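You operate a simulated robot arm through the tools that you are given. There is no shell and no other tool. Be economical: measure what you need, move in short steps, check, and stop when the job is done.

The job below is to be done with a simulated robot arm. You get a single attempt, and the scene is never put back.

## Task
Fill the pet bowl about halfway from the clear jug, tip the rest away and mop the puddle.
Fine: bowl about half full; the rest into the big bowl; jug and blue cloth back where they stood. Set down upright: clear jug.

The check looks at the end state, three seconds after you hand in, the way a careful person would. Anything else that was tipped, shoved, dropped, spilled or broken makes it a failure. Flat cloth is picked up by pressing the open fingertips on it (5 to 10 N) and closing them slowly along it; thin cloth reads only 2 to 8 mm in the jaws.

## Robot
A 7-joint arm with a two-finger parallel gripper, fixed in place. Base frame: the origin is at the foot of the arm, x ahead of it, y to its left, z up; the work surface is at about z = 0. Lengths are in cm, angles in rad, forces in N, time in s.
With the tool pointing down near the work surface it reaches from about 24 to 62 cm from the base axis. Its first joint turns from -1.152 to 1.152 rad. Payload 2.6 kg.
The TCP is the grasp point between the finger pads, 3 cm short of the fingertips. In the tool frame z runs along the fingers and y along their closing line. The gripper opens to 9.4 cm. The fingers are 2.8 cm wide and 1 cm thick; the gripper's body (5 by 9.6 cm) begins 5.5 cm behind the TCP.
Orientation is that of the tool frame in the base frame, as a unit quaternion [x, y, z, w]. With the fingers straight down and closing along the base's y, the tool's x points along the base's -x, its y along +y and its z along -z.

## Interface
- The arm moves only by the tool send_rows. Its argument "motion" is a list of rows, each an object (a shift or turn left out is 0, a gripper value left out holds the last) with "travel": the shift along the base's x, y, z in cm, a list of three; "turn": the turn, a rotation vector about the base's x, y, z in rad, a list of three; "grip": the opening, from 0 (shut) to 1 (fully open). In form: [{"travel": [tx, ty, tz], "turn": [rx, ry, rz], "grip": grip}, ...]. A call has 1 to 20 rows; each row is the pose to reach, as a shift and turn from the pose commanded when the call began. A row lasts 0.2 s, in which the tool goes at most 5 cm and 0.15 rad; a call with a longer step from one row to the next is refused whole, and so is a gripper value outside its range. A pose out of reach is approached as far as the arm can. The call stops where the force on the tool passes 70 N (or 10 N more than at its start, if that is more) or the arm is blocked; 0.2 s more then pass. The fingers move at their own pace (about 7.2 cm/s each) and stop on an object; they squeeze with about 28 N. The grip force told is the motor's: it shows also when the fingers shut on nothing. Time passes only in rows, and 0.2 s behind the last, so rows that repeat a pose let the fingers close. It gives the time, the measured TCP pose, the force on the tool (base axes), the opening and the grip force at its end, in the units of the frame above (readings bear some noise), with the torque about the TCP (base axes, N m) and any sound that the robot's microphone picked up.
- Cameras (640 x 400 px; columns grow to the right, rows downward): "scene" is fixed at [4.41, 44.86, 55.91]; the picture's right is [-0.65, -0.76, 0.00], its down [-0.55, 0.47, -0.69] and it looks along [0.53, -0.45, -0.72] (base axes); focal length 214 px, centre (320, 200). "wrist" rides on the gripper at [7.6, 1.4, -10.2] in the tool frame; the picture's right is [-0.18, 0.98, 0.00], its down [-0.75, -0.14, -0.64] and it looks along [-0.63, -0.12, 0.77] (tool axes); focal length 243 px, centre (320, 200). There is no depth. A picture from a camera that has moved, and an enlarged one, comes with that camera's place and axes in the base frame and with its lens. The place of the scene camera against the robot may be out by one fixed shift of up to 1.8 cm in any direction.
- snapshot(camera): a new picture of that camera. No time passes.
- close_up(camera, box): a new picture of the part [left, top, right, bottom] of that camera's present view, enlarged. No time passes.
- sign_off(): hands the job in; it is judged then, once.

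Go step by step. Nothing tells you positions but the pictures and the camera data: compare them with the known pose of the tool, close in by small moves and look again before you grip or let go. The budget is 120 turns and 68 pictures, counting those below and the enlarged ones. Unless the task says otherwise, let go and move clear before handing in, and close with one line.

The tools are called after "Call:" as a command line: name --argument value ..., lists and objects as JSON in quotes. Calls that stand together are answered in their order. send_rows: Moves the arm, as the interface text tells. Its arguments: {"type":"object","properties":{"motion":{"type":"array","items":{"type":"object","properties":{"travel":{"type":"array","items":{"type":"number"}},"turn":{"type":"array","items":{"type":"number"}},"grip":{"type":"number"}}}}},"required":["motion"]} The other tools are called the same way: snapshot (camera) takes a picture; close_up (camera, box) takes an enlarged picture of a part of a camera's view; sign_off () hands the job in.

At the start:

```text
clock: 0.0
tcp_pos: [38.82, -13.61, 33.52]
ee_rot: [0.0, 1.0, 0.0, -0.001]
contact_force: [0.3, -0.2, -0.6]
moment: [0.01, -0.02, 0.02]
opening: 9.41
finger_force: 0.0
```

scene: 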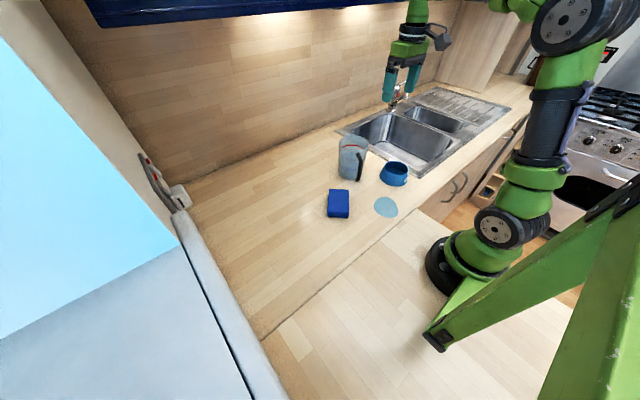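
wrist: 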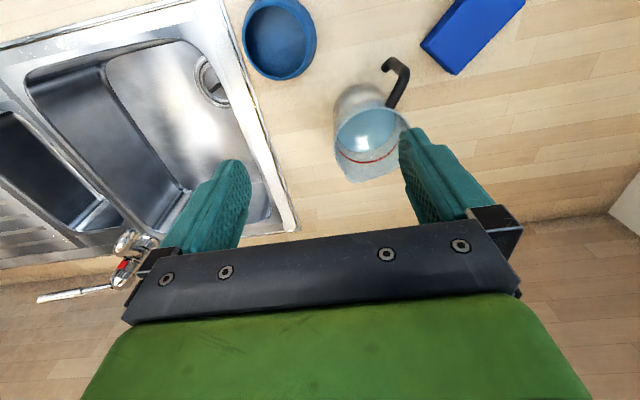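

I see the clear jug (with water and a black handle), a blue pet bowl, a folded blue cloth, a puddle and a sink with a large and a small bowl. I will look closer to measure positions.

Call:
close_up --camera "scene" --box '[300, 120, 460, 220]'

Call:
close_up --camera "wrist" --box '[220, 0, 540, 200]'

```text
4.00 times, centred on (380, 170) of scene
camera zoom: at [4.41, 44.86, 55.91], right [-0.65, -0.76, 0.0], down [-0.55, 0.47, -0.69], along [0.53, -0.45, -0.72], focal length 858 px, centre (80, 320)
```

zoom: 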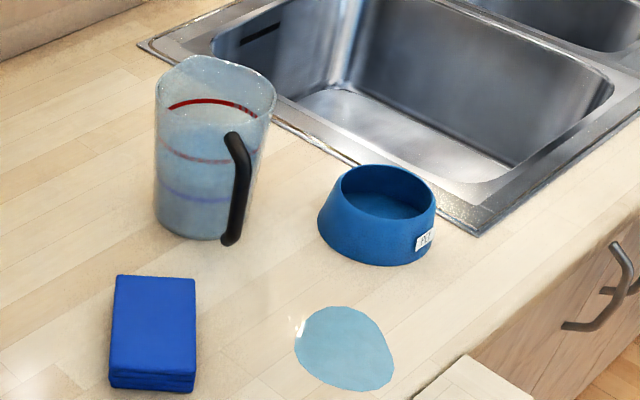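

```text
2.00 times, centred on (380, 100) of wrist
camera zoom: at [31.17, -12.23, 43.75], right [0.18, 0.98, 0.0], down [0.75, -0.14, 0.64], along [0.63, -0.12, -0.77], focal length 485 px, centre (200, 400)
```

zoom: 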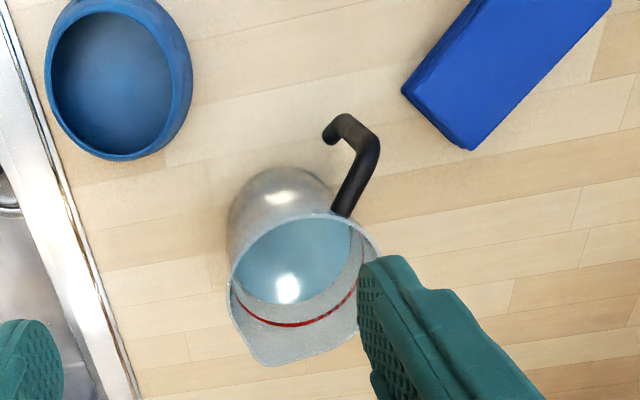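

The jug stands near (47.5, -8), with the spout pointing away from the arm and the handle toward it, and the bowl is near (35, -19). Before choosing a grasp I will test in free space how far the tool can tilt each way.

Call:
send_rows --motion '[{"turn": [0, -0.14, 0]}, {"turn": [0, -0.28, 0]}, {"turn": [0, -0.42, 0]}, {"turn": [0, -0.56, 0]}, {"turn": [0, -0.7, 0]}, {"turn": [0, -0.84, 0]}, {"turn": [0, -0.98, 0]}, {"turn": [0, -1.05, 0]}, {"turn": [0, -1.05, 0]}]'

Call:
snapshot --camera "wrist"

```text
clock: 2.0
tcp_pos: [38.75, -13.65, 33.51]
ee_rot: [0.0, 0.865, -0.001, 0.502]
contact_force: [-0.1, 0.0, -0.6]
moment: [0.04, -0.01, 0.01]
opening: 9.39
finger_force: 0.1
```

```text
63 pictures are left
camera wrist: at [26.1, -12.23, 31.96], right [0.09, 0.98, 0.16], down [-0.18, -0.14, 0.97], along [0.98, -0.12, 0.17], focal length 243 px, centre (320, 200)
```

wrist: 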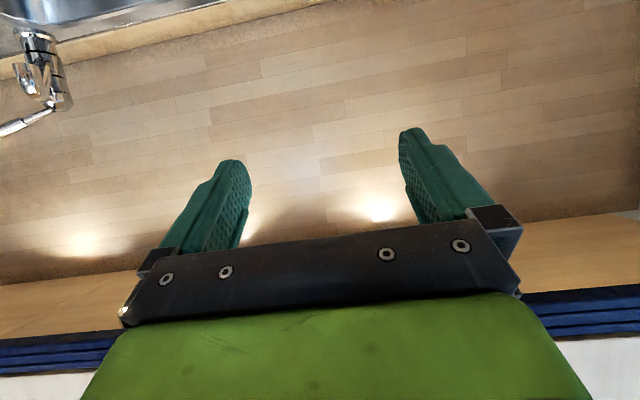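

The forward tilt of 1.05 rad works. Now the other way: fingers tipped back toward the base.

Call:
send_rows --motion '[{"turn": [0, 0.14, 0]}, {"turn": [0, 0.28, 0]}, {"turn": [0, 0.42, 0]}, {"turn": [0, 0.56, 0]}, {"turn": [0, 0.7, 0]}, {"turn": [0, 0.84, 0]}, {"turn": [0, 0.98, 0]}, {"turn": [0, 1.12, 0]}, {"turn": [0, 1.26, 0]}, {"turn": [0, 1.4, 0]}, {"turn": [0, 1.54, 0]}, {"turn": [0, 1.68, 0]}, {"turn": [0, 1.82, 0]}, {"turn": [0, 1.96, 0]}, {"turn": [0, 2.05, 0]}, {"turn": [0, 2.05, 0]}]'

Call:
snapshot --camera "wrist"

```text
clock: 5.4
tcp_pos: [26.55, -16.05, 31.19]
ee_rot: [-0.025, 0.882, -0.006, -0.47]
contact_force: [-1.3, -1.5, 3.9]
moment: [0.08, -0.27, -0.1]
opening: 9.39
finger_force: 0.1
out of reach, approached as far as the arm can: row 12, 13, 14, 15, 16
```

```text
62 pictures are left
camera wrist: at [30.89, -14.62, 43.24], right [0.05, 0.99, -0.14], down [0.96, -0.09, -0.27], along [-0.28, -0.12, -0.95], focal length 243 px, centre (320, 200)
```

wrist: 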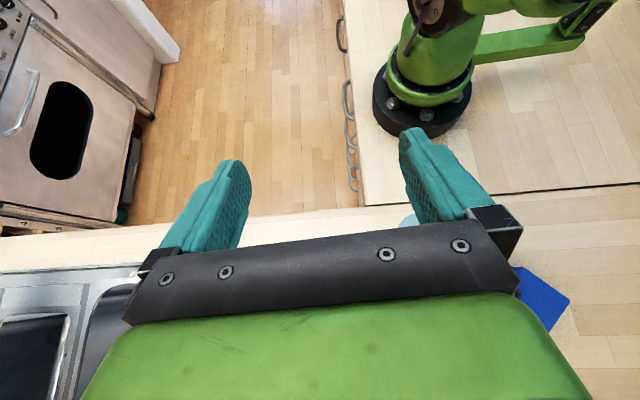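

Tipping back works to about +0.5 rad out here; beyond that it is out of reach. I will check whether it goes further closer in and lower, since that is where the pour needs it.

Call:
send_rows --motion '[{"travel": [-2, 0, -2]}, {"travel": [-4, 0, -4]}, {"travel": [-6, 0, -6]}, {"travel": [-8, 0, -8]}, {"travel": [-8, 0, -8]}]'

```text
clock: 6.6
tcp_pos: [18.49, -15.93, 23.29]
ee_rot: [-0.023, 0.883, -0.01, -0.469]
contact_force: [0.8, -0.4, 0.6]
moment: [0.03, -0.01, 0.0]
opening: 9.39
finger_force: 0.1
```

Call:
send_rows --motion '[{"travel": [3, 0, 0]}, {"travel": [6, 0, 0]}, {"travel": [9, 0, 0]}, {"travel": [12, 0, 0]}, {"travel": [14, 0, 0]}, {"travel": [16, 0, 0]}, {"travel": [18, 0, 0]}, {"travel": [20, 0, 0]}]'

```text
clock: 8.4
tcp_pos: [33.72, -15.84, 23.42]
ee_rot: [-0.023, 0.884, -0.013, -0.467]
contact_force: [1.0, 0.3, -0.2]
moment: [-0.01, 0.02, 0.01]
opening: 9.41
finger_force: 0.1
out of reach, approached as far as the arm can: row 6, 7, 8
```

Closer in and lower it reaches about 1 rad back, so a handle grip with a forward tilt gives enough pouring range. Now I will get a lower, frontal look at the jug and its handle.

Call:
send_rows --motion '[{"travel": [-1, 0.8, 1], "turn": [0, -0.14, 0]}, {"travel": [-2, 1.6, 2], "turn": [0, -0.28, 0]}, {"travel": [-3, 2.4, 3], "turn": [0, -0.42, 0]}, {"travel": [-4, 3.2, 4], "turn": [0, -0.56, 0]}, {"travel": [-5, 4, 4], "turn": [0, -0.7, 0]}, {"travel": [-5.5, 5, 4], "turn": [0, -0.84, 0]}, {"travel": [-5.7, 6, 4], "turn": [0, -0.98, 0]}, {"travel": [-5.7, 7, 4], "turn": [0, -1.12, 0]}, {"travel": [-5.7, 7.8, 4], "turn": [0, -1.26, 0]}, {"travel": [-5.7, 7.8, 4], "turn": [0, -1.4, 0]}, {"travel": [-5.7, 7.8, 4], "turn": [0, -1.48, 0]}, {"travel": [-5.7, 7.8, 4], "turn": [0, -1.48, 0]}]'

Call:
snapshot --camera "wrist"

```text
clock: 11.0
tcp_pos: [27.75, -8.15, 27.56]
ee_rot: [-0.01, 0.968, -0.022, 0.251]
contact_force: [-0.6, -0.1, 0.0]
moment: [0.04, -0.03, 0.05]
opening: 9.39
finger_force: 0.1
```

```text
61 pictures are left
camera wrist: at [16.2, -6.61, 32.79], right [0.15, 0.99, 0.04], down [0.35, -0.09, 0.93], along [0.92, -0.13, -0.36], focal length 243 px, centre (320, 200)
```

wrist: 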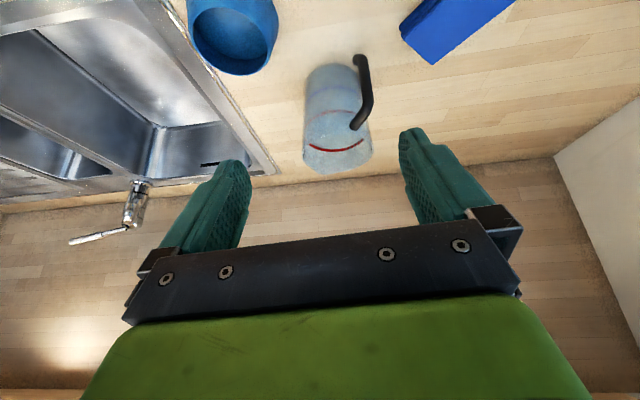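

Call:
close_up --camera "wrist" --box '[256, 30, 416, 190]'

Call:
close_up --camera "scene" --box '[325, 125, 389, 189]'

```text
2.50 times, centred on (336, 110) of wrist
camera zoom: at [16.2, -6.61, 32.79], right [0.15, 0.99, 0.04], down [0.35, -0.09, 0.93], along [0.92, -0.13, -0.36], focal length 606 px, centre (280, 425)
```

zoom: 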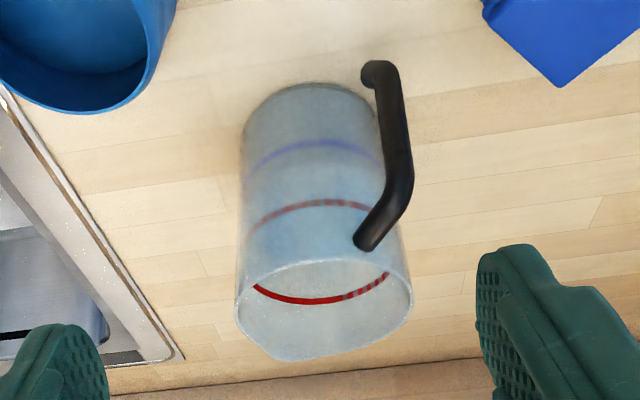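

```text
6.25 times, centred on (357, 157) of scene
camera zoom: at [4.41, 44.86, 55.91], right [-0.65, -0.76, 0.0], down [-0.55, 0.47, -0.69], along [0.53, -0.45, -0.72], focal length 1340 px, centre (89, 469)
```

zoom: 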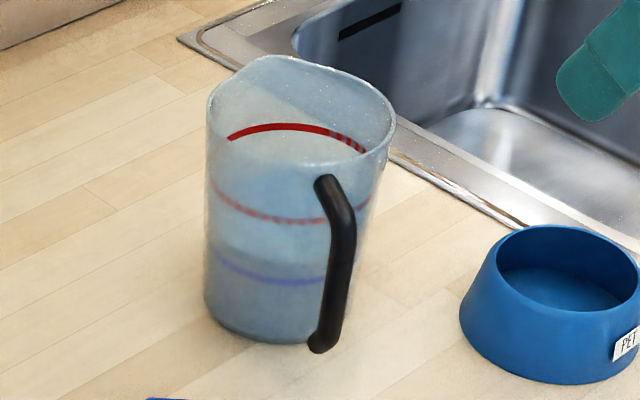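

The body is too wide for the jaws near the top, so I will grip the handle: a vertical bar near (40.4, -3.8), z 3.5 to 11.5. I will approach 45° downward along the handle's plane and check alignment from 12 cm out.

Call:
send_rows --motion '[{"travel": [1.1, 1.9, -2.1], "turn": [-0.007, -0.057, -0.12], "grip": 0.6}, {"travel": [2.1, 3.7, -4.3], "turn": [-0.014, -0.114, -0.239]}, {"travel": [3.2, 5.6, -6.4], "turn": [-0.022, -0.171, -0.359]}, {"travel": [4.3, 7.5, -8.5], "turn": [-0.029, -0.228, -0.478]}, {"travel": [5.35, 9.35, -10.7], "turn": [-0.036, -0.285, -0.598]}, {"travel": [5.35, 9.35, -10.7], "turn": [-0.036, -0.285, -0.598]}]'

Call:
snapshot --camera "wrist"

Call:
snapshot --camera "scene"

```text
clock: 12.4
tcp_pos: [33.43, 1.25, 16.54]
ee_rot: [0.274, 0.883, -0.113, 0.365]
contact_force: [-0.1, -0.3, -0.2]
moment: [-0.01, -0.02, -0.02]
opening: 5.64
finger_force: 0.1
```

```text
58 pictures are left
camera wrist: at [23.75, 9.47, 18.57], right [0.66, 0.74, 0.13], down [-0.01, -0.16, 0.99], along [0.75, -0.66, -0.1], focal length 243 px, centre (320, 200)
```

wrist: 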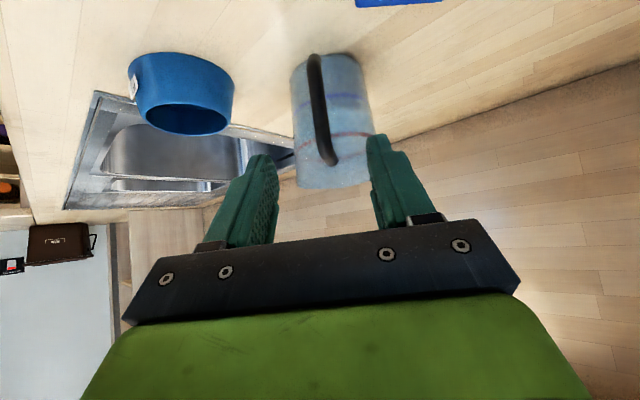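

```text
57 pictures are left
```

scene: 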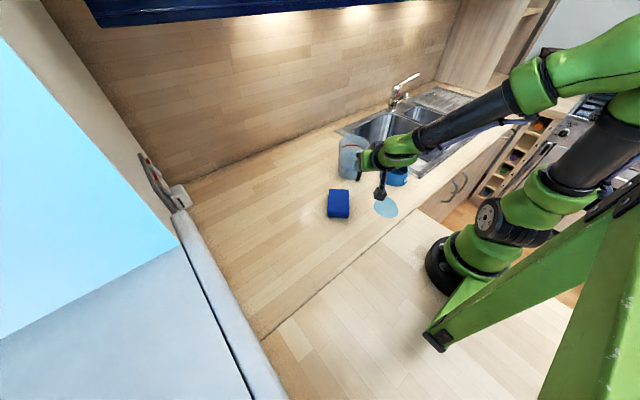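

The handle is centred on the tool's line of approach and square to the closing axis. I will advance 8 cm and look again.

Call:
send_rows --motion '[{"travel": [1.2, -0.83, -1.4], "grip": 0.6}, {"travel": [2.3, -1.65, -2.8]}, {"travel": [3.5, -2.45, -4.2]}, {"travel": [4.6, -3.25, -5.6]}, {"travel": [4.6, -3.25, -5.6]}]'

Call:
snapshot --camera "wrist"

Call:
close_up --camera "scene" --box '[325, 125, 405, 205]'

```text
clock: 13.6
tcp_pos: [37.79, -1.92, 11.08]
ee_rot: [0.273, 0.883, -0.112, 0.364]
contact_force: [0.1, 1.2, -0.2]
moment: [0.01, -0.01, -0.02]
opening: 5.63
finger_force: 0.1
```

```text
56 pictures are left
camera wrist: at [28.17, 6.37, 12.98], right [0.66, 0.74, 0.13], down [-0.01, -0.16, 0.99], along [0.75, -0.66, -0.1], focal length 243 px, centre (320, 200)
```

wrist: 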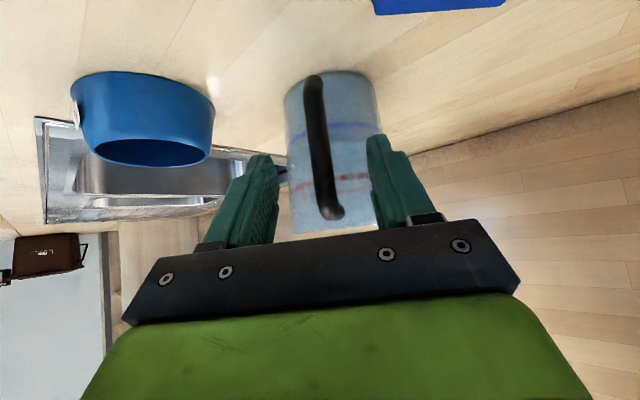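

```text
5.00 times, centred on (365, 165) of scene
camera zoom: at [4.42, 44.86, 55.91], right [-0.65, -0.76, 0.0], down [-0.55, 0.47, -0.69], along [0.53, -0.45, -0.72], focal length 1072 px, centre (95, 375)
```

zoom: 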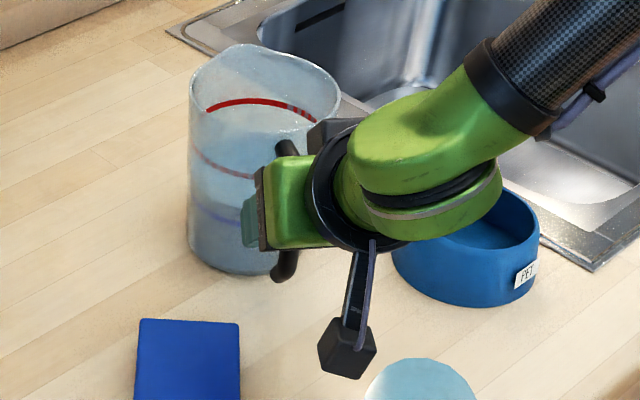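

Alignment holds. I will advance another 3 cm and check the depth again.

Call:
send_rows --motion '[{"travel": [0.9, -0.6, -1.05]}, {"travel": [1.75, -1.2, -2.1]}, {"travel": [1.75, -1.2, -2.1]}]'

Call:
snapshot --camera "wrist"

```text
clock: 14.4
tcp_pos: [39.45, -3.19, 9.03]
ee_rot: [0.274, 0.883, -0.113, 0.364]
contact_force: [-0.5, -0.3, 0.7]
moment: [0.0, -0.01, 0.02]
opening: 5.66
finger_force: 0.1
```

```text
54 pictures are left
camera wrist: at [29.85, 5.03, 10.98], right [0.66, 0.74, 0.13], down [-0.01, -0.16, 0.99], along [0.75, -0.66, -0.1], focal length 243 px, centre (320, 200)
```

wrist: 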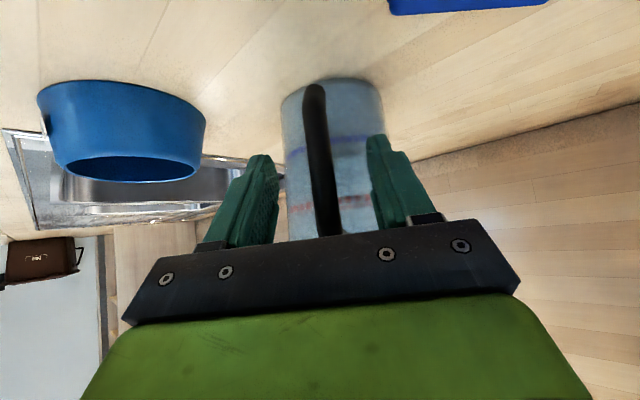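

Still clear, with no contact. I will edge in until the fingertips just reach the jug wall or the planned depth.

Call:
send_rows --motion '[{"travel": [0.3, -0.2, -0.35]}, {"travel": [0.6, -0.4, -0.7]}, {"travel": [0.6, -0.4, -0.7]}]'

Call:
close_up --camera "scene" --box '[335, 130, 395, 190]'

Call:
close_up --camera "wrist" --box '[240, 60, 400, 260]'

```text
clock: 15.2
tcp_pos: [40.14, -3.61, 8.49]
ee_rot: [0.273, 0.883, -0.112, 0.364]
contact_force: [0.7, -1.1, -0.5]
moment: [0.0, -0.01, -0.02]
opening: 5.64
finger_force: 0.0
```

```text
6.67 times, centred on (365, 160) of scene
camera zoom: at [4.42, 44.86, 55.91], right [-0.65, -0.76, 0.0], down [-0.55, 0.47, -0.69], along [0.53, -0.45, -0.72], focal length 1430 px, centre (20, 467)
```

zoom: 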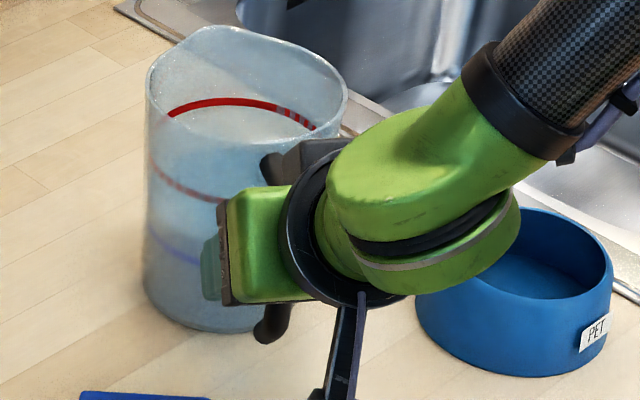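

```text
2.00 times, centred on (320, 160) of wrist
camera zoom: at [30.48, 4.66, 10.34], right [0.66, 0.74, 0.13], down [-0.01, -0.16, 0.99], along [0.75, -0.66, -0.1], focal length 485 px, centre (320, 280)
```

zoom: 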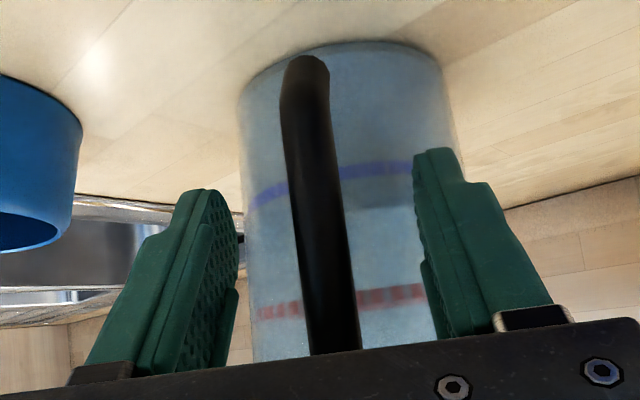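

Judging by its apparent size, the bar is still near the fingertips, not at the pads. I will advance another 1.5 cm and watch the force.

Call:
send_rows --motion '[{"travel": [0.29, -0.2, -0.35]}, {"travel": [0.58, -0.4, -0.7]}, {"travel": [0.87, -0.6, -1.05]}, {"travel": [0.87, -0.6, -1.05]}]'

Call:
close_up --camera "wrist" --box '[240, 60, 400, 260]'

```text
clock: 16.2
tcp_pos: [41.09, -4.19, 7.52]
ee_rot: [0.274, 0.883, -0.113, 0.363]
contact_force: [0.6, -0.4, -0.8]
moment: [-0.01, 0.0, 0.02]
opening: 5.63
finger_force: 0.1
```

```text
2.00 times, centred on (320, 160) of wrist
camera zoom: at [31.37, 4.09, 9.3], right [0.66, 0.74, 0.13], down [-0.01, -0.16, 0.99], along [0.75, -0.66, -0.1], focal length 485 px, centre (320, 280)
```

zoom: 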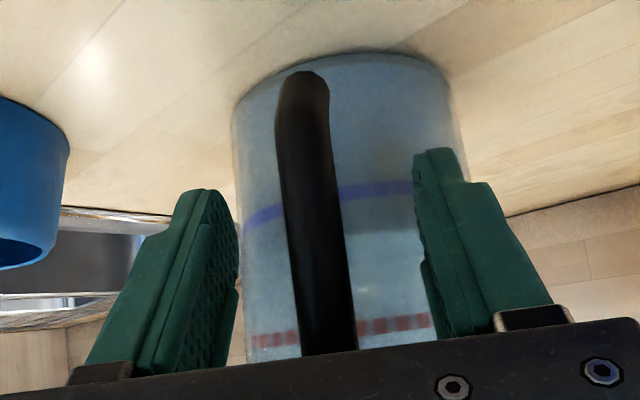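

Call:
send_rows --motion '[{"travel": [0.4, -0.28, -0.1]}, {"travel": [0.8, -0.56, -0.2]}, {"travel": [0.8, -0.56, -0.2]}]'

Call:
close_up --camera "wrist" --box '[240, 60, 400, 260]'

```text
clock: 17.0
tcp_pos: [41.76, -4.66, 7.23]
ee_rot: [0.274, 0.883, -0.113, 0.364]
contact_force: [-1.8, 1.1, 0.3]
moment: [0.02, 0.0, 0.06]
opening: 5.67
finger_force: 0.3
```

```text
2.00 times, centred on (320, 160) of wrist
camera zoom: at [32.16, 3.53, 9.07], right [0.66, 0.74, 0.13], down [-0.01, -0.16, 0.99], along [0.75, -0.65, -0.1], focal length 485 px, centre (320, 280)
```

zoom: 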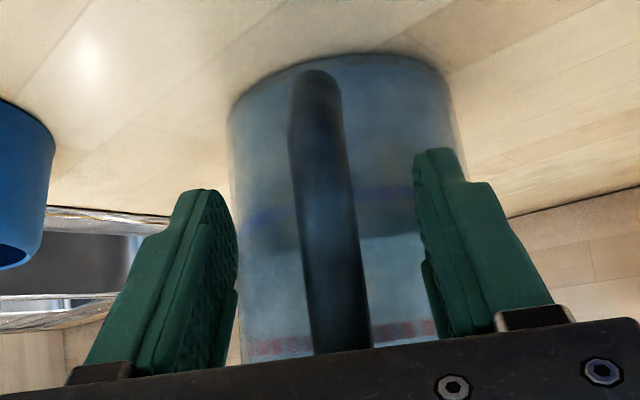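

There is a light 2 N touch, so the fingertips have reached the jug wall. I will close on the handle here.

Call:
send_rows --motion '[{"travel": [0, 0, 0], "grip": 0.45}, {"grip": 0.3}, {"grip": 0.15}, {"grip": 0.0}, {"grip": 0.0}, {"grip": 0.0}]'

Call:
close_up --camera "wrist" --box '[240, 60, 400, 260]'

```text
clock: 18.4
tcp_pos: [41.59, -4.77, 7.26]
ee_rot: [0.273, 0.883, -0.113, 0.364]
contact_force: [1.5, -0.7, -0.5]
moment: [0.0, -0.01, 0.03]
opening: 1.8
finger_force: 28.1
```

```text
2.00 times, centred on (320, 160) of wrist
camera zoom: at [32.17, 3.51, 9.08], right [0.66, 0.74, 0.13], down [-0.01, -0.16, 0.99], along [0.75, -0.66, -0.1], focal length 485 px, centre (320, 280)
```

zoom: 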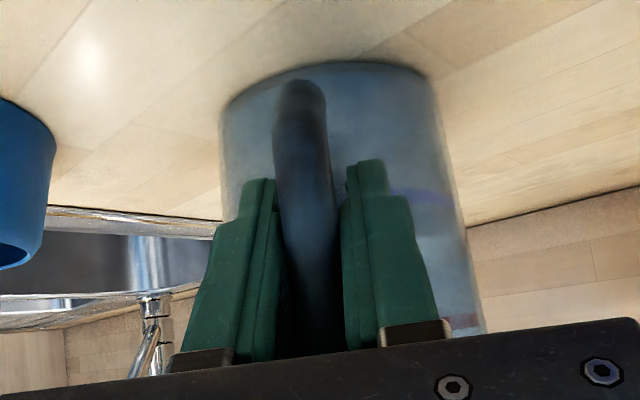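

The handle is held at 1.8 cm. I will lift a little and check that it does not swing in the grip.

Call:
send_rows --motion '[{"travel": [0, 0, 0.5], "grip": 0}, {"travel": [0, 0, 1]}, {"travel": [0, 0, 2]}, {"travel": [0, 0, 3]}, {"travel": [0, 0, 3]}, {"travel": [0, 0, 3]}]'

Call:
snapshot --camera "wrist"

Call:
close_up --camera "scene" --box '[325, 110, 405, 210]'

```text
clock: 19.8
tcp_pos: [41.85, -4.62, 10.1]
ee_rot: [0.273, 0.883, -0.113, 0.364]
contact_force: [0.1, -0.3, -4.8]
moment: [0.22, 0.27, 0.06]
opening: 1.81
finger_force: 27.8
```

```text
48 pictures are left
camera wrist: at [32.24, 3.54, 12.05], right [0.66, 0.74, 0.13], down [-0.01, -0.16, 0.99], along [0.75, -0.66, -0.1], focal length 243 px, centre (320, 200)
```

wrist: 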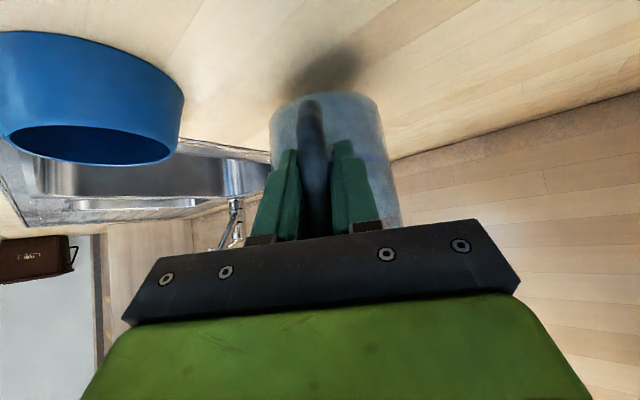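

```text
4.00 times, centred on (365, 160) of scene
camera zoom: at [4.42, 44.86, 55.91], right [-0.65, -0.76, 0.0], down [-0.55, 0.47, -0.69], along [0.53, -0.45, -0.72], focal length 858 px, centre (140, 360)
```

zoom: 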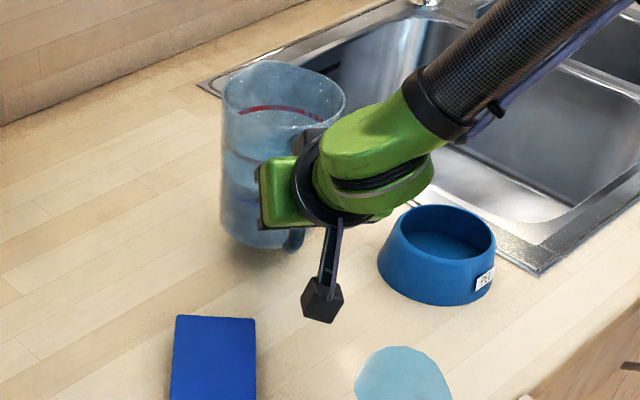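

The jug came up level and firm, at about 4.8 N total weight, which also gives me a way to meter the pour. Next I will raise it, turn its spout toward azimuth -60° and back it off toward the pouring spot beside the bowl (rim centre about (34.5, -18.5, 4.7)).

Call:
send_rows --motion '[{"travel": [0, 0, 1.5], "grip": 0}, {"travel": [0, 0, 4]}, {"travel": [0, 0, 6.5]}, {"travel": [-0.5, 0.1, 8.5], "turn": [0, 0, -0.03]}, {"travel": [-1.5, 0.3, 9.5], "turn": [0, 0, -0.09]}, {"travel": [-3, 0.6, 10], "turn": [0, 0, -0.17]}, {"travel": [-4.5, 0.9, 10], "turn": [0, 0, -0.25]}, {"travel": [-6, 1.2, 10], "turn": [0, 0, -0.33]}, {"travel": [-7.5, 1.4, 10], "turn": [0, 0, -0.4]}, {"travel": [-8.5, 1.6, 10], "turn": [0, 0, -0.445]}, {"travel": [-8.5, 1.6, 10], "turn": [0, 0, -0.445]}, {"travel": [-8.5, 1.6, 10], "turn": [0, 0, -0.445]}]'

Call:
snapshot --camera "scene"

```text
clock: 22.4
tcp_pos: [33.22, -3.24, 20.2]
ee_rot: [0.462, 0.801, -0.19, 0.331]
contact_force: [0.0, 0.3, -5.8]
moment: [0.32, 0.21, 0.02]
opening: 1.82
finger_force: 27.8
```

```text
46 pictures are left
```

scene: 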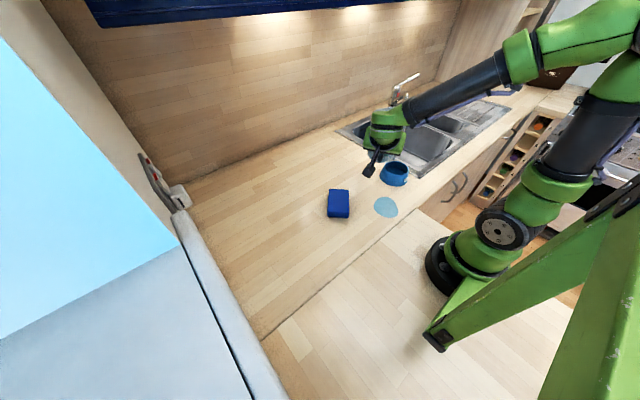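

Holding steady. Now I will tilt to about 40° (below the spill angle) while bringing the spout over the bowl.

Call:
send_rows --motion '[{"travel": [-1, -0.4, 0], "turn": [0.069, 0.04, 0], "grip": 0}, {"travel": [-2, -0.8, 0], "turn": [0.139, 0.08, 0]}, {"travel": [-3, -1.3, 0], "turn": [0.208, 0.12, 0]}, {"travel": [-4, -1.7, 0], "turn": [0.277, 0.16, 0]}, {"travel": [-5, -2.2, 0], "turn": [0.346, 0.2, 0]}, {"travel": [-6, -2.6, 0], "turn": [0.416, 0.24, 0]}, {"travel": [-6, -2.6, 0], "turn": [0.485, 0.28, 0]}, {"travel": [-6, -2.6, 0], "turn": [0.554, 0.32, 0]}, {"travel": [-6, -2.6, 0], "turn": [0.606, 0.35, 0]}, {"travel": [-6, -2.6, 0], "turn": [0.606, 0.35, 0]}]'

Call:
snapshot --camera "scene"

Call:
snapshot --camera "wrist"

```text
clock: 24.6
tcp_pos: [27.23, -5.75, 20.26]
ee_rot: [0.499, 0.866, -0.019, 0.035]
contact_force: [-1.2, 0.3, -4.8]
moment: [0.21, 0.16, 0.01]
opening: 1.8
finger_force: 28.1
```

```text
45 pictures are left
```

scene: 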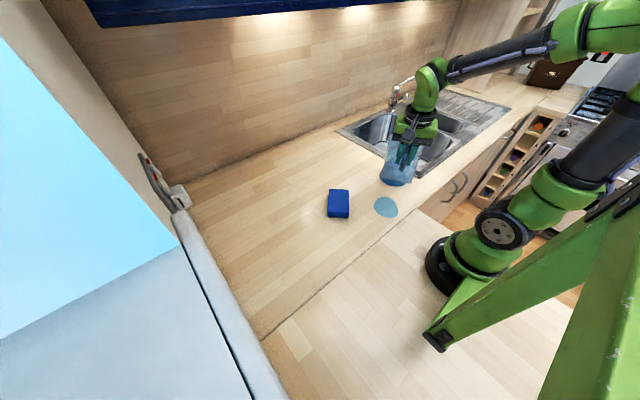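

```text
44 pictures are left
camera wrist: at [24.24, 2.21, 29.79], right [0.94, 0.33, 0.02], down [0.23, -0.68, 0.7], along [0.24, -0.66, -0.71], focal length 243 px, centre (320, 200)
```

wrist: 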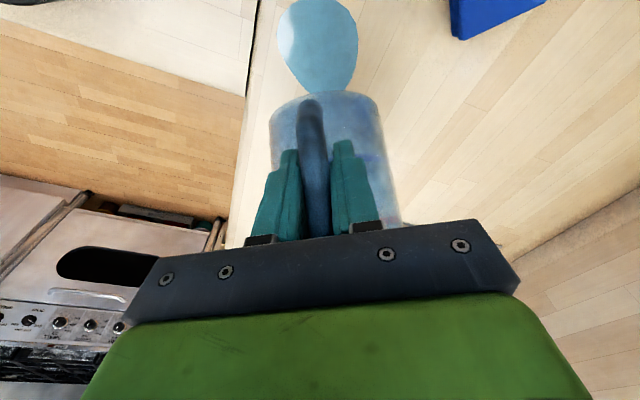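

The tool is vertical and the spout should be over the bowl. I will tilt on to 55°, then in small steps while watching the weight.

Call:
send_rows --motion '[{"travel": [0.1, -0.2, -0.4], "turn": [0.045, 0.026, 0], "grip": 0}, {"travel": [0.2, -0.4, -0.8], "turn": [0.09, 0.052, 0]}, {"travel": [0.3, -0.6, -1.2], "turn": [0.135, 0.078, 0]}, {"travel": [0.4, -0.8, -1.7], "turn": [0.18, 0.104, 0]}, {"travel": [0.5, -0.95, -1.8], "turn": [0.225, 0.13, 0]}, {"travel": [0.5, -0.95, -1.8], "turn": [0.225, 0.13, 0]}, {"travel": [0.5, -0.95, -1.8], "turn": [0.225, 0.13, 0]}]'

Call:
close_up --camera "scene" --box '[360, 110, 440, 210]'

```text
clock: 26.2
tcp_pos: [27.75, -6.85, 18.44]
ee_rot: [0.498, 0.863, 0.046, -0.077]
contact_force: [-0.1, -0.1, -5.1]
moment: [0.13, 0.08, -0.01]
opening: 1.82
finger_force: 28.0
```

```text
4.00 times, centred on (400, 160) of scene
camera zoom: at [4.42, 44.86, 55.91], right [-0.65, -0.76, 0.0], down [-0.55, 0.47, -0.69], along [0.53, -0.45, -0.72], focal length 858 px, centre (0, 360)
```

zoom: 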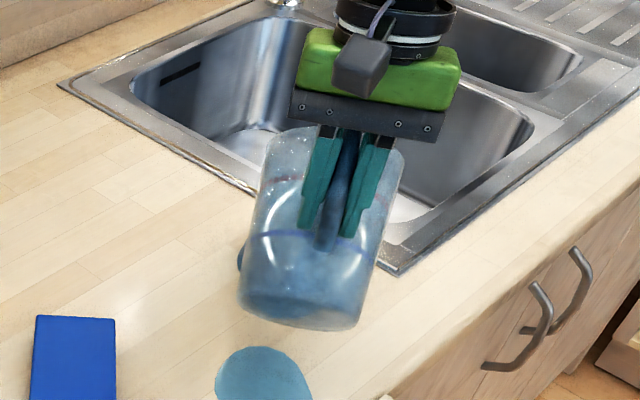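

No flow yet (5.1 N). Next I will step the tilt further.

Call:
send_rows --motion '[{"travel": [0.1, -0.15, 0], "turn": [0.026, 0.015, 0], "grip": 0}, {"travel": [0.2, -0.35, 0], "turn": [0.052, 0.03, 0]}, {"travel": [0.2, -0.35, 0], "turn": [0.052, 0.03, 0]}, {"travel": [0.2, -0.35, 0], "turn": [0.052, 0.03, 0]}, {"travel": [0.2, -0.35, 0], "turn": [0.052, 0.03, 0]}, {"travel": [0.2, -0.35, 0], "turn": [0.052, 0.03, 0]}]'

Call:
close_up --camera "scene" --box '[360, 110, 440, 210]'

```text
clock: 27.6
tcp_pos: [28.08, -7.13, 18.45]
ee_rot: [0.496, 0.86, 0.06, -0.102]
contact_force: [0.7, -0.5, -5.1]
moment: [0.12, 0.08, 0.0]
opening: 1.8
finger_force: 27.8
```

```text
4.00 times, centred on (400, 160) of scene
camera zoom: at [4.42, 44.86, 55.91], right [-0.65, -0.76, 0.0], down [-0.55, 0.47, -0.69], along [0.53, -0.45, -0.72], focal length 858 px, centre (0, 360)
```

zoom: 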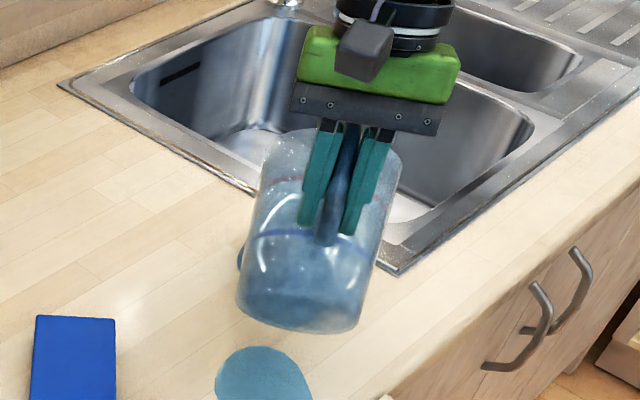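

Call:
send_rows --motion '[{"travel": [0.1, -0.15, 0], "turn": [0.026, 0.015, 0], "grip": 0}, {"travel": [0.2, -0.35, 0], "turn": [0.052, 0.03, 0]}, {"travel": [0.2, -0.35, 0], "turn": [0.052, 0.03, 0]}, {"travel": [0.2, -0.35, 0], "turn": [0.052, 0.03, 0]}, {"travel": [0.2, -0.35, 0], "turn": [0.052, 0.03, 0]}, {"travel": [0.2, -0.35, 0], "turn": [0.052, 0.03, 0]}]'

```text
clock: 29.0
tcp_pos: [28.17, -7.42, 18.48]
ee_rot: [0.495, 0.856, 0.076, -0.128]
contact_force: [0.4, 0.2, -4.7]
moment: [0.09, 0.06, -0.01]
opening: 1.81
finger_force: 28.5
```

Call:
send_rows --motion '[{"travel": [0.1, -0.15, 0], "turn": [0.026, 0.015, 0], "grip": 0}, {"travel": [0.2, -0.35, 0], "turn": [0.052, 0.03, 0]}, {"travel": [0.2, -0.35, 0], "turn": [0.052, 0.03, 0]}, {"travel": [0.2, -0.35, 0], "turn": [0.052, 0.03, 0]}, {"travel": [0.2, -0.35, 0], "turn": [0.052, 0.03, 0]}, {"travel": [0.2, -0.35, 0], "turn": [0.052, 0.03, 0]}]'

Call:
close_up --camera "scene" --box '[360, 110, 440, 210]'

```text
clock: 30.4
tcp_pos: [28.39, -7.75, 18.3]
ee_rot: [0.491, 0.853, 0.09, -0.154]
contact_force: [-0.1, -0.7, -3.5]
moment: [0.06, 0.01, 0.01]
opening: 1.81
finger_force: 27.4
```

```text
4.00 times, centred on (400, 160) of scene
camera zoom: at [4.42, 44.86, 55.91], right [-0.65, -0.76, 0.0], down [-0.55, 0.47, -0.69], along [0.53, -0.45, -0.72], focal length 858 px, centre (0, 360)
```

zoom: 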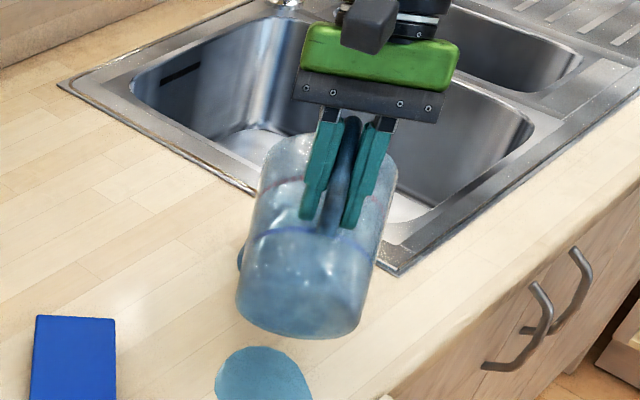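

The weight dropped to about 3.5 N, so water is flowing. I will tilt back now and back away to see the bowl.

Call:
send_rows --motion '[{"travel": [-0.3, 0.5, 0], "turn": [-0.121, -0.07, 0], "grip": 0}, {"travel": [-0.6, 1.0, 0.3], "turn": [-0.242, -0.14, 0]}, {"travel": [-0.8, 1.5, 0.8], "turn": [-0.329, -0.19, 0]}, {"travel": [-0.8, 2.2, 1.5], "turn": [-0.39, -0.225, 0]}, {"travel": [0, 4.0, 2.5], "turn": [-0.45, -0.26, 0]}, {"travel": [1, 6.0, 3], "turn": [-0.52, -0.3, 0]}, {"travel": [2, 8.0, 3], "turn": [-0.55, -0.318, 0]}, {"travel": [3, 10.0, 3], "turn": [-0.55, -0.318, 0]}, {"travel": [3, 11.0, 3], "turn": [-0.55, -0.318, 0]}, {"travel": [3, 11.0, 3], "turn": [-0.55, -0.318, 0]}]'

Call:
close_up --camera "scene" --box '[340, 130, 420, 230]'

```text
clock: 32.6
tcp_pos: [31.43, 3.36, 21.23]
ee_rot: [0.495, 0.858, -0.068, 0.12]
contact_force: [0.0, -0.1, -4.4]
moment: [0.2, 0.11, 0.01]
opening: 1.82
finger_force: 27.8
```

```text
4.00 times, centred on (380, 180) of scene
camera zoom: at [4.42, 44.86, 55.91], right [-0.65, -0.76, 0.0], down [-0.55, 0.47, -0.69], along [0.53, -0.45, -0.72], focal length 858 px, centre (80, 280)
```

zoom: 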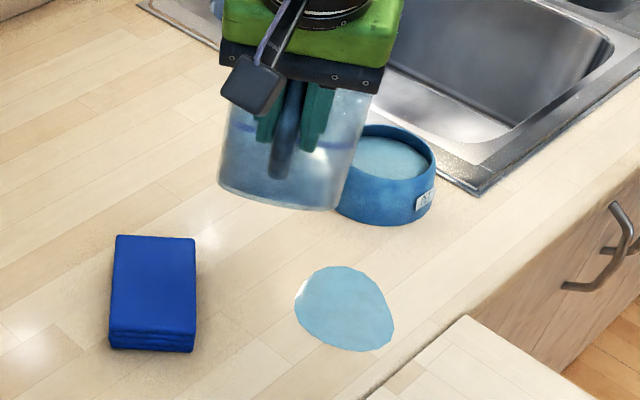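

Water landed in the bowl with no visible spill. I will clear the jug a bit more for an unobstructed look.

Call:
send_rows --motion '[{"travel": [1.5, 1.5, 1], "grip": 0}, {"travel": [3, 3, 2]}, {"travel": [4.5, 4.5, 2]}, {"travel": [4.5, 4.5, 2]}, {"travel": [4.5, 4.5, 2]}]'

Call:
close_up --camera "scene" --box '[370, 145, 420, 195]'

```text
clock: 33.8
tcp_pos: [35.88, 7.65, 23.45]
ee_rot: [0.495, 0.858, -0.068, 0.121]
contact_force: [-0.4, 0.4, -3.7]
moment: [0.17, 0.11, -0.02]
opening: 1.83
finger_force: 27.8
```

```text
8.00 times, centred on (395, 170) of scene
camera zoom: at [4.42, 44.86, 55.9], right [-0.65, -0.76, 0.0], down [-0.55, 0.47, -0.69], along [0.53, -0.45, -0.72], focal length 1716 px, centre (-280, 440)
```

zoom: 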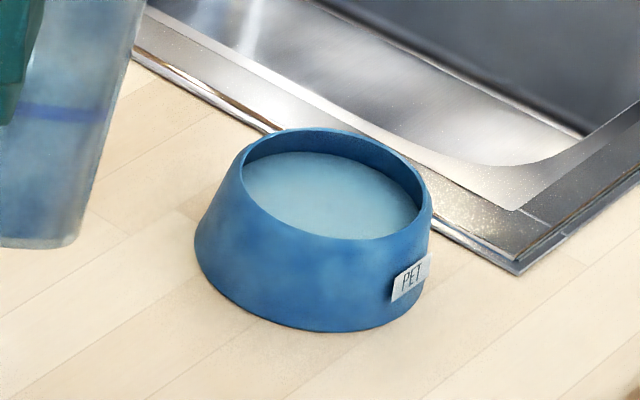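

Call:
close_up --camera "scene" --box '[385, 159, 407, 177]'

Call:
snapshot --camera "wrist"

```text
16.00 times, centred on (396, 168) of scene
camera zoom: at [4.42, 44.86, 55.9], right [-0.65, -0.76, 0.0], down [-0.55, 0.47, -0.69], along [0.53, -0.45, -0.72], focal length 3432 px, centre (-896, 712)
```

zoom: 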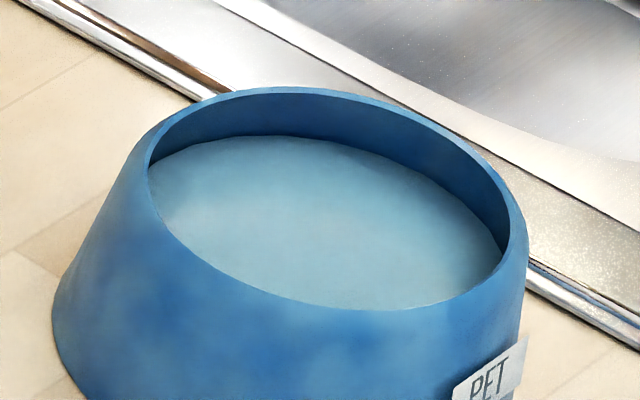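

```text
37 pictures are left
camera wrist: at [32.09, 17.1, 31.1], right [0.94, 0.34, 0.05], down [0.15, -0.55, 0.82], along [0.31, -0.77, -0.56], focal length 243 px, centre (320, 200)
```

wrist: 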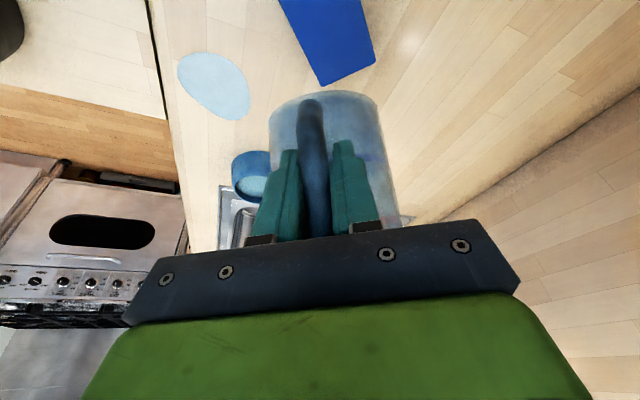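

The bowl reads about 55% full, both by eye and by about 105 ml of weight lost, and that is good. Next I will carry the jug toward the big sink bowl while turning the spout further round, so the arm has room to tip it fully.

Call:
send_rows --motion '[{"travel": [0.1, -1.5, 1], "turn": [0, 0, -0.06], "grip": 0}, {"travel": [0.3, -3.5, 2], "turn": [0, 0, -0.15]}, {"travel": [0.5, -5.7, 3], "turn": [0, 0, -0.24]}, {"travel": [0.7, -8, 3], "turn": [0, 0, -0.33]}, {"travel": [0.9, -10.3, 3], "turn": [0, 0, -0.42]}, {"travel": [1.1, -12.6, 3], "turn": [0, 0, -0.51]}, {"travel": [1.4, -15, 3], "turn": [0, 0, -0.6]}, {"travel": [1.6, -17.3, 3], "turn": [0, 0, -0.69]}, {"travel": [1.8, -19.6, 3], "turn": [0, 0, -0.78]}, {"travel": [2, -21.2, 3], "turn": [0, 0, -0.85]}, {"travel": [2, -22, 3], "turn": [0, 0, -0.87]}, {"travel": [2, -22, 3], "turn": [0, 0, -0.87]}]'

Call:
snapshot --camera "scene"

```text
clock: 36.4
tcp_pos: [37.76, -14.44, 26.42]
ee_rot: [0.81, 0.569, -0.113, 0.081]
contact_force: [-0.5, 0.1, -3.5]
moment: [0.18, -0.04, -0.02]
opening: 1.8
finger_force: 27.9
```

```text
36 pictures are left
```

scene: 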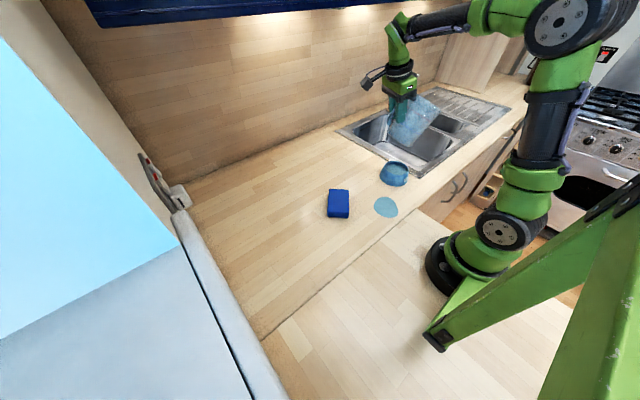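

The turn is fine, and the spout now points toward azimuth -110°. I will move over the big sink bowl with a modest tilt first.

Call:
send_rows --motion '[{"travel": [0.7, -2.3, 0], "turn": [0.05, -0.018, 0], "grip": 0}, {"travel": [1.5, -4.6, 0], "turn": [0.12, -0.043, 0]}, {"travel": [2.3, -7, -1], "turn": [0.2, -0.072, 0]}, {"travel": [3, -9.3, -2], "turn": [0.28, -0.101, 0]}, {"travel": [3.7, -11.6, -3.5], "turn": [0.36, -0.13, 0]}, {"travel": [3.7, -12.5, -5], "turn": [0.43, -0.155, 0]}, {"travel": [3.7, -12.5, -6], "turn": [0.43, -0.155, 0]}, {"travel": [3.7, -12.5, -6], "turn": [0.43, -0.155, 0]}]'

Call:
snapshot --camera "scene"

Call:
snapshot --camera "wrist"

```text
clock: 38.2
tcp_pos: [41.5, -26.75, 20.41]
ee_rot: [0.814, 0.573, 0.074, -0.051]
contact_force: [0.2, 0.4, -3.9]
moment: [0.14, -0.03, 0.03]
opening: 1.78
finger_force: 28.2
```

```text
35 pictures are left
```

scene: 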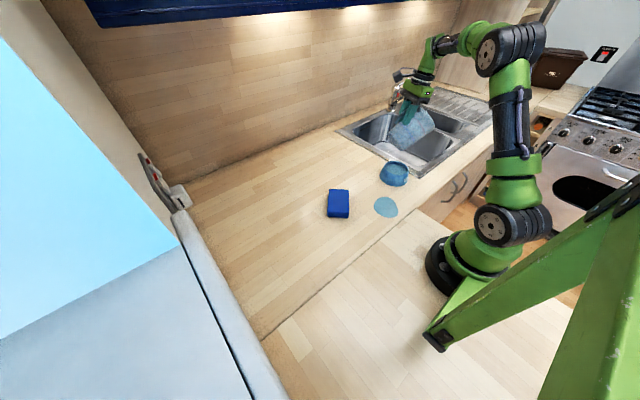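

```text
34 pictures are left
camera wrist: at [44.79, -22.05, 31.82], right [0.86, -0.5, -0.03], down [-0.42, -0.76, 0.5], along [-0.27, -0.41, -0.87], focal length 243 px, centre (320, 200)
```

wrist: 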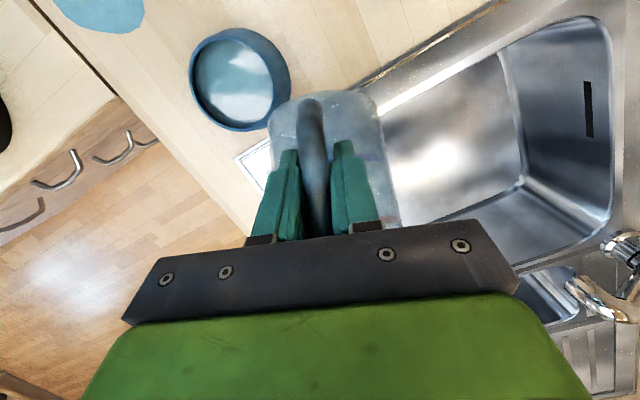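

The jug mouth is over the big bowl, near (37, -38), with the pet bowl well clear. Now I will tip it out steadily.

Call:
send_rows --motion '[{"travel": [0, -0.3, -0.1], "turn": [0.056, -0.02, 0], "grip": 0}, {"travel": [0, -0.6, -0.2], "turn": [0.113, -0.041, 0]}, {"travel": [0, -1, -0.3], "turn": [0.169, -0.061, 0]}, {"travel": [0, -1.3, -0.4], "turn": [0.226, -0.082, 0]}, {"travel": [0.1, -1.6, -0.5], "turn": [0.263, -0.095, 0]}, {"travel": [0.1, -1.9, -0.5], "turn": [0.3, -0.109, 0]}, {"travel": [0.1, -2.2, -0.6], "turn": [0.348, -0.126, 0]}, {"travel": [0.2, -2.5, -0.6], "turn": [0.395, -0.143, 0]}, {"travel": [0.2, -2.8, -0.7], "turn": [0.442, -0.16, 0]}, {"travel": [0.2, -3.1, -0.7], "turn": [0.489, -0.177, 0]}, {"travel": [0.3, -3.4, -0.8], "turn": [0.545, -0.197, 0]}, {"travel": [0.3, -3.7, -0.9], "turn": [0.602, -0.218, 0]}, {"travel": [0.3, -4, -0.9], "turn": [0.658, -0.238, 0]}, {"travel": [0.3, -4.3, -0.9], "turn": [0.724, -0.262, 0]}, {"travel": [0.3, -4.3, -0.9], "turn": [0.752, -0.272, 0]}, {"travel": [0.3, -4.3, -0.9], "turn": [0.752, -0.272, 0]}, {"travel": [0.3, -4.3, -0.9], "turn": [0.752, -0.272, 0]}, {"travel": [0.3, -4.3, -0.9], "turn": [0.752, -0.272, 0]}]'

Call:
close_up --camera "scene" --box '[340, 70, 480, 200]'

```text
clock: 42.0
tcp_pos: [42.13, -31.13, 19.53]
ee_rot: [0.723, 0.507, 0.385, -0.269]
contact_force: [-1.1, -1.0, -1.7]
moment: [-0.01, 0.02, 0.0]
opening: 1.76
finger_force: 27.9
```

```text
3.08 times, centred on (410, 135) of scene
camera zoom: at [4.42, 44.86, 55.91], right [-0.65, -0.76, 0.0], down [-0.55, 0.47, -0.69], along [0.53, -0.45, -0.72], focal length 660 px, centre (43, 400)
```

zoom: 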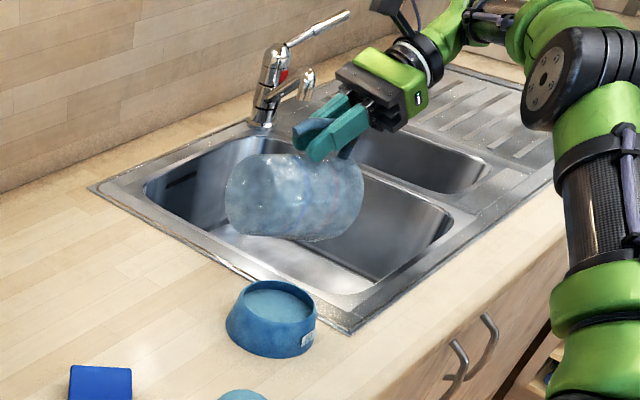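

The jug is down to about 1.7 N, so nearly empty. I will tip a bit further and let it drain.

Call:
send_rows --motion '[{"travel": [0, -0.2, 0], "turn": [0.07, -0.026, 0], "grip": 0}, {"travel": [0, -0.5, 0], "turn": [0.14, -0.051, 0]}, {"travel": [0, -0.5, 0], "turn": [0.21, -0.077, 0]}, {"travel": [0, -0.5, 0], "turn": [0.21, -0.077, 0]}, {"travel": [0, -0.5, 0], "turn": [0.21, -0.077, 0]}, {"travel": [0, -0.5, 0], "turn": [0.21, -0.077, 0]}, {"travel": [0, -0.5, 0], "turn": [0.21, -0.077, 0]}, {"travel": [0, -0.5, 0], "turn": [0.21, -0.077, 0]}]'

Call:
close_up --camera "scene" --box '[370, 90, 450, 160]'

```text
clock: 43.8
tcp_pos: [41.86, -31.45, 19.53]
ee_rot: [0.675, 0.475, 0.464, -0.324]
contact_force: [-0.7, -0.1, -1.9]
moment: [-0.05, 0.03, 0.03]
opening: 1.79
finger_force: 27.7
```

```text
5.71 times, centred on (410, 125) of scene
camera zoom: at [4.42, 44.86, 55.91], right [-0.65, -0.76, 0.0], down [-0.55, 0.47, -0.69], along [0.53, -0.45, -0.72], focal length 1226 px, centre (-194, 629)
```

zoom: 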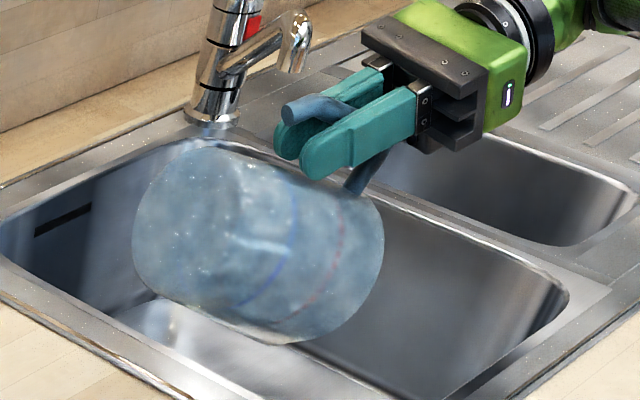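

The jug is empty into the big bowl. I will tilt it back and retrace the path.

Call:
send_rows --motion '[{"travel": [0, 0.4, 0.3], "turn": [-0.13, 0.048, 0], "grip": 0}, {"travel": [0, 1, 0.6], "turn": [-0.26, 0.096, 0]}, {"travel": [0, 1.6, 1], "turn": [-0.39, 0.144, 0]}, {"travel": [-0.1, 2.2, 1.5], "turn": [-0.52, 0.19, 0]}, {"travel": [-0.1, 2.8, 2], "turn": [-0.65, 0.237, 0]}, {"travel": [-0.2, 3.5, 3], "turn": [-0.78, 0.285, 0]}, {"travel": [-0.3, 5, 4.5], "turn": [-0.91, 0.333, 0]}, {"travel": [-1, 7.5, 6], "turn": [-1.04, 0.38, 0]}, {"travel": [-1.5, 10, 7], "turn": [-1.17, 0.427, 0]}, {"travel": [-2.5, 12.5, 7], "turn": [-1.3, 0.475, 0]}, {"travel": [-4, 15, 7], "turn": [-1.38, 0.503, 0]}, {"travel": [-4, 17, 7], "turn": [-1.38, 0.503, 0]}, {"travel": [-4, 17, 7], "turn": [-1.38, 0.503, 0]}]'

```text
clock: 46.6
tcp_pos: [37.82, -14.35, 26.43]
ee_rot: [0.811, 0.57, -0.109, 0.077]
contact_force: [0.2, -0.4, -0.8]
moment: [0.08, -0.01, 0.0]
opening: 1.78
finger_force: 28.3
```

Call:
send_rows --motion '[{"travel": [0, 1.2, 0], "turn": [0, 0, 0.11], "grip": 0}, {"travel": [-0.2, 2.4, 0], "turn": [0, 0, 0.22]}, {"travel": [-0.4, 3.6, 0], "turn": [0, 0, 0.33]}, {"travel": [-0.6, 4.8, 0], "turn": [0, 0, 0.44]}, {"travel": [-0.8, 6, 0], "turn": [0, 0, 0.55]}, {"travel": [-1, 7.2, 0], "turn": [0, 0, 0.66]}, {"travel": [-1.2, 8.4, 0], "turn": [0, 0, 0.77]}, {"travel": [-1.4, 9.6, 0], "turn": [0, 0, 0.88]}, {"travel": [-1.6, 10.8, 0], "turn": [0, 0, 0.99]}, {"travel": [-1.8, 12, -0.5], "turn": [0, 0, 1.1]}, {"travel": [-2, 13, -1], "turn": [0, 0, 1.21]}, {"travel": [-2, 13, -2], "turn": [0, 0, 1.314]}, {"travel": [-2, 13, -2], "turn": [0, 0, 1.314]}]'

```text
clock: 49.4
tcp_pos: [35.84, -1.42, 24.41]
ee_rot: [0.294, 0.947, -0.04, 0.126]
contact_force: [0.2, -0.1, -1.9]
moment: [0.06, 0.09, 0.02]
opening: 1.76
finger_force: 28.0
```

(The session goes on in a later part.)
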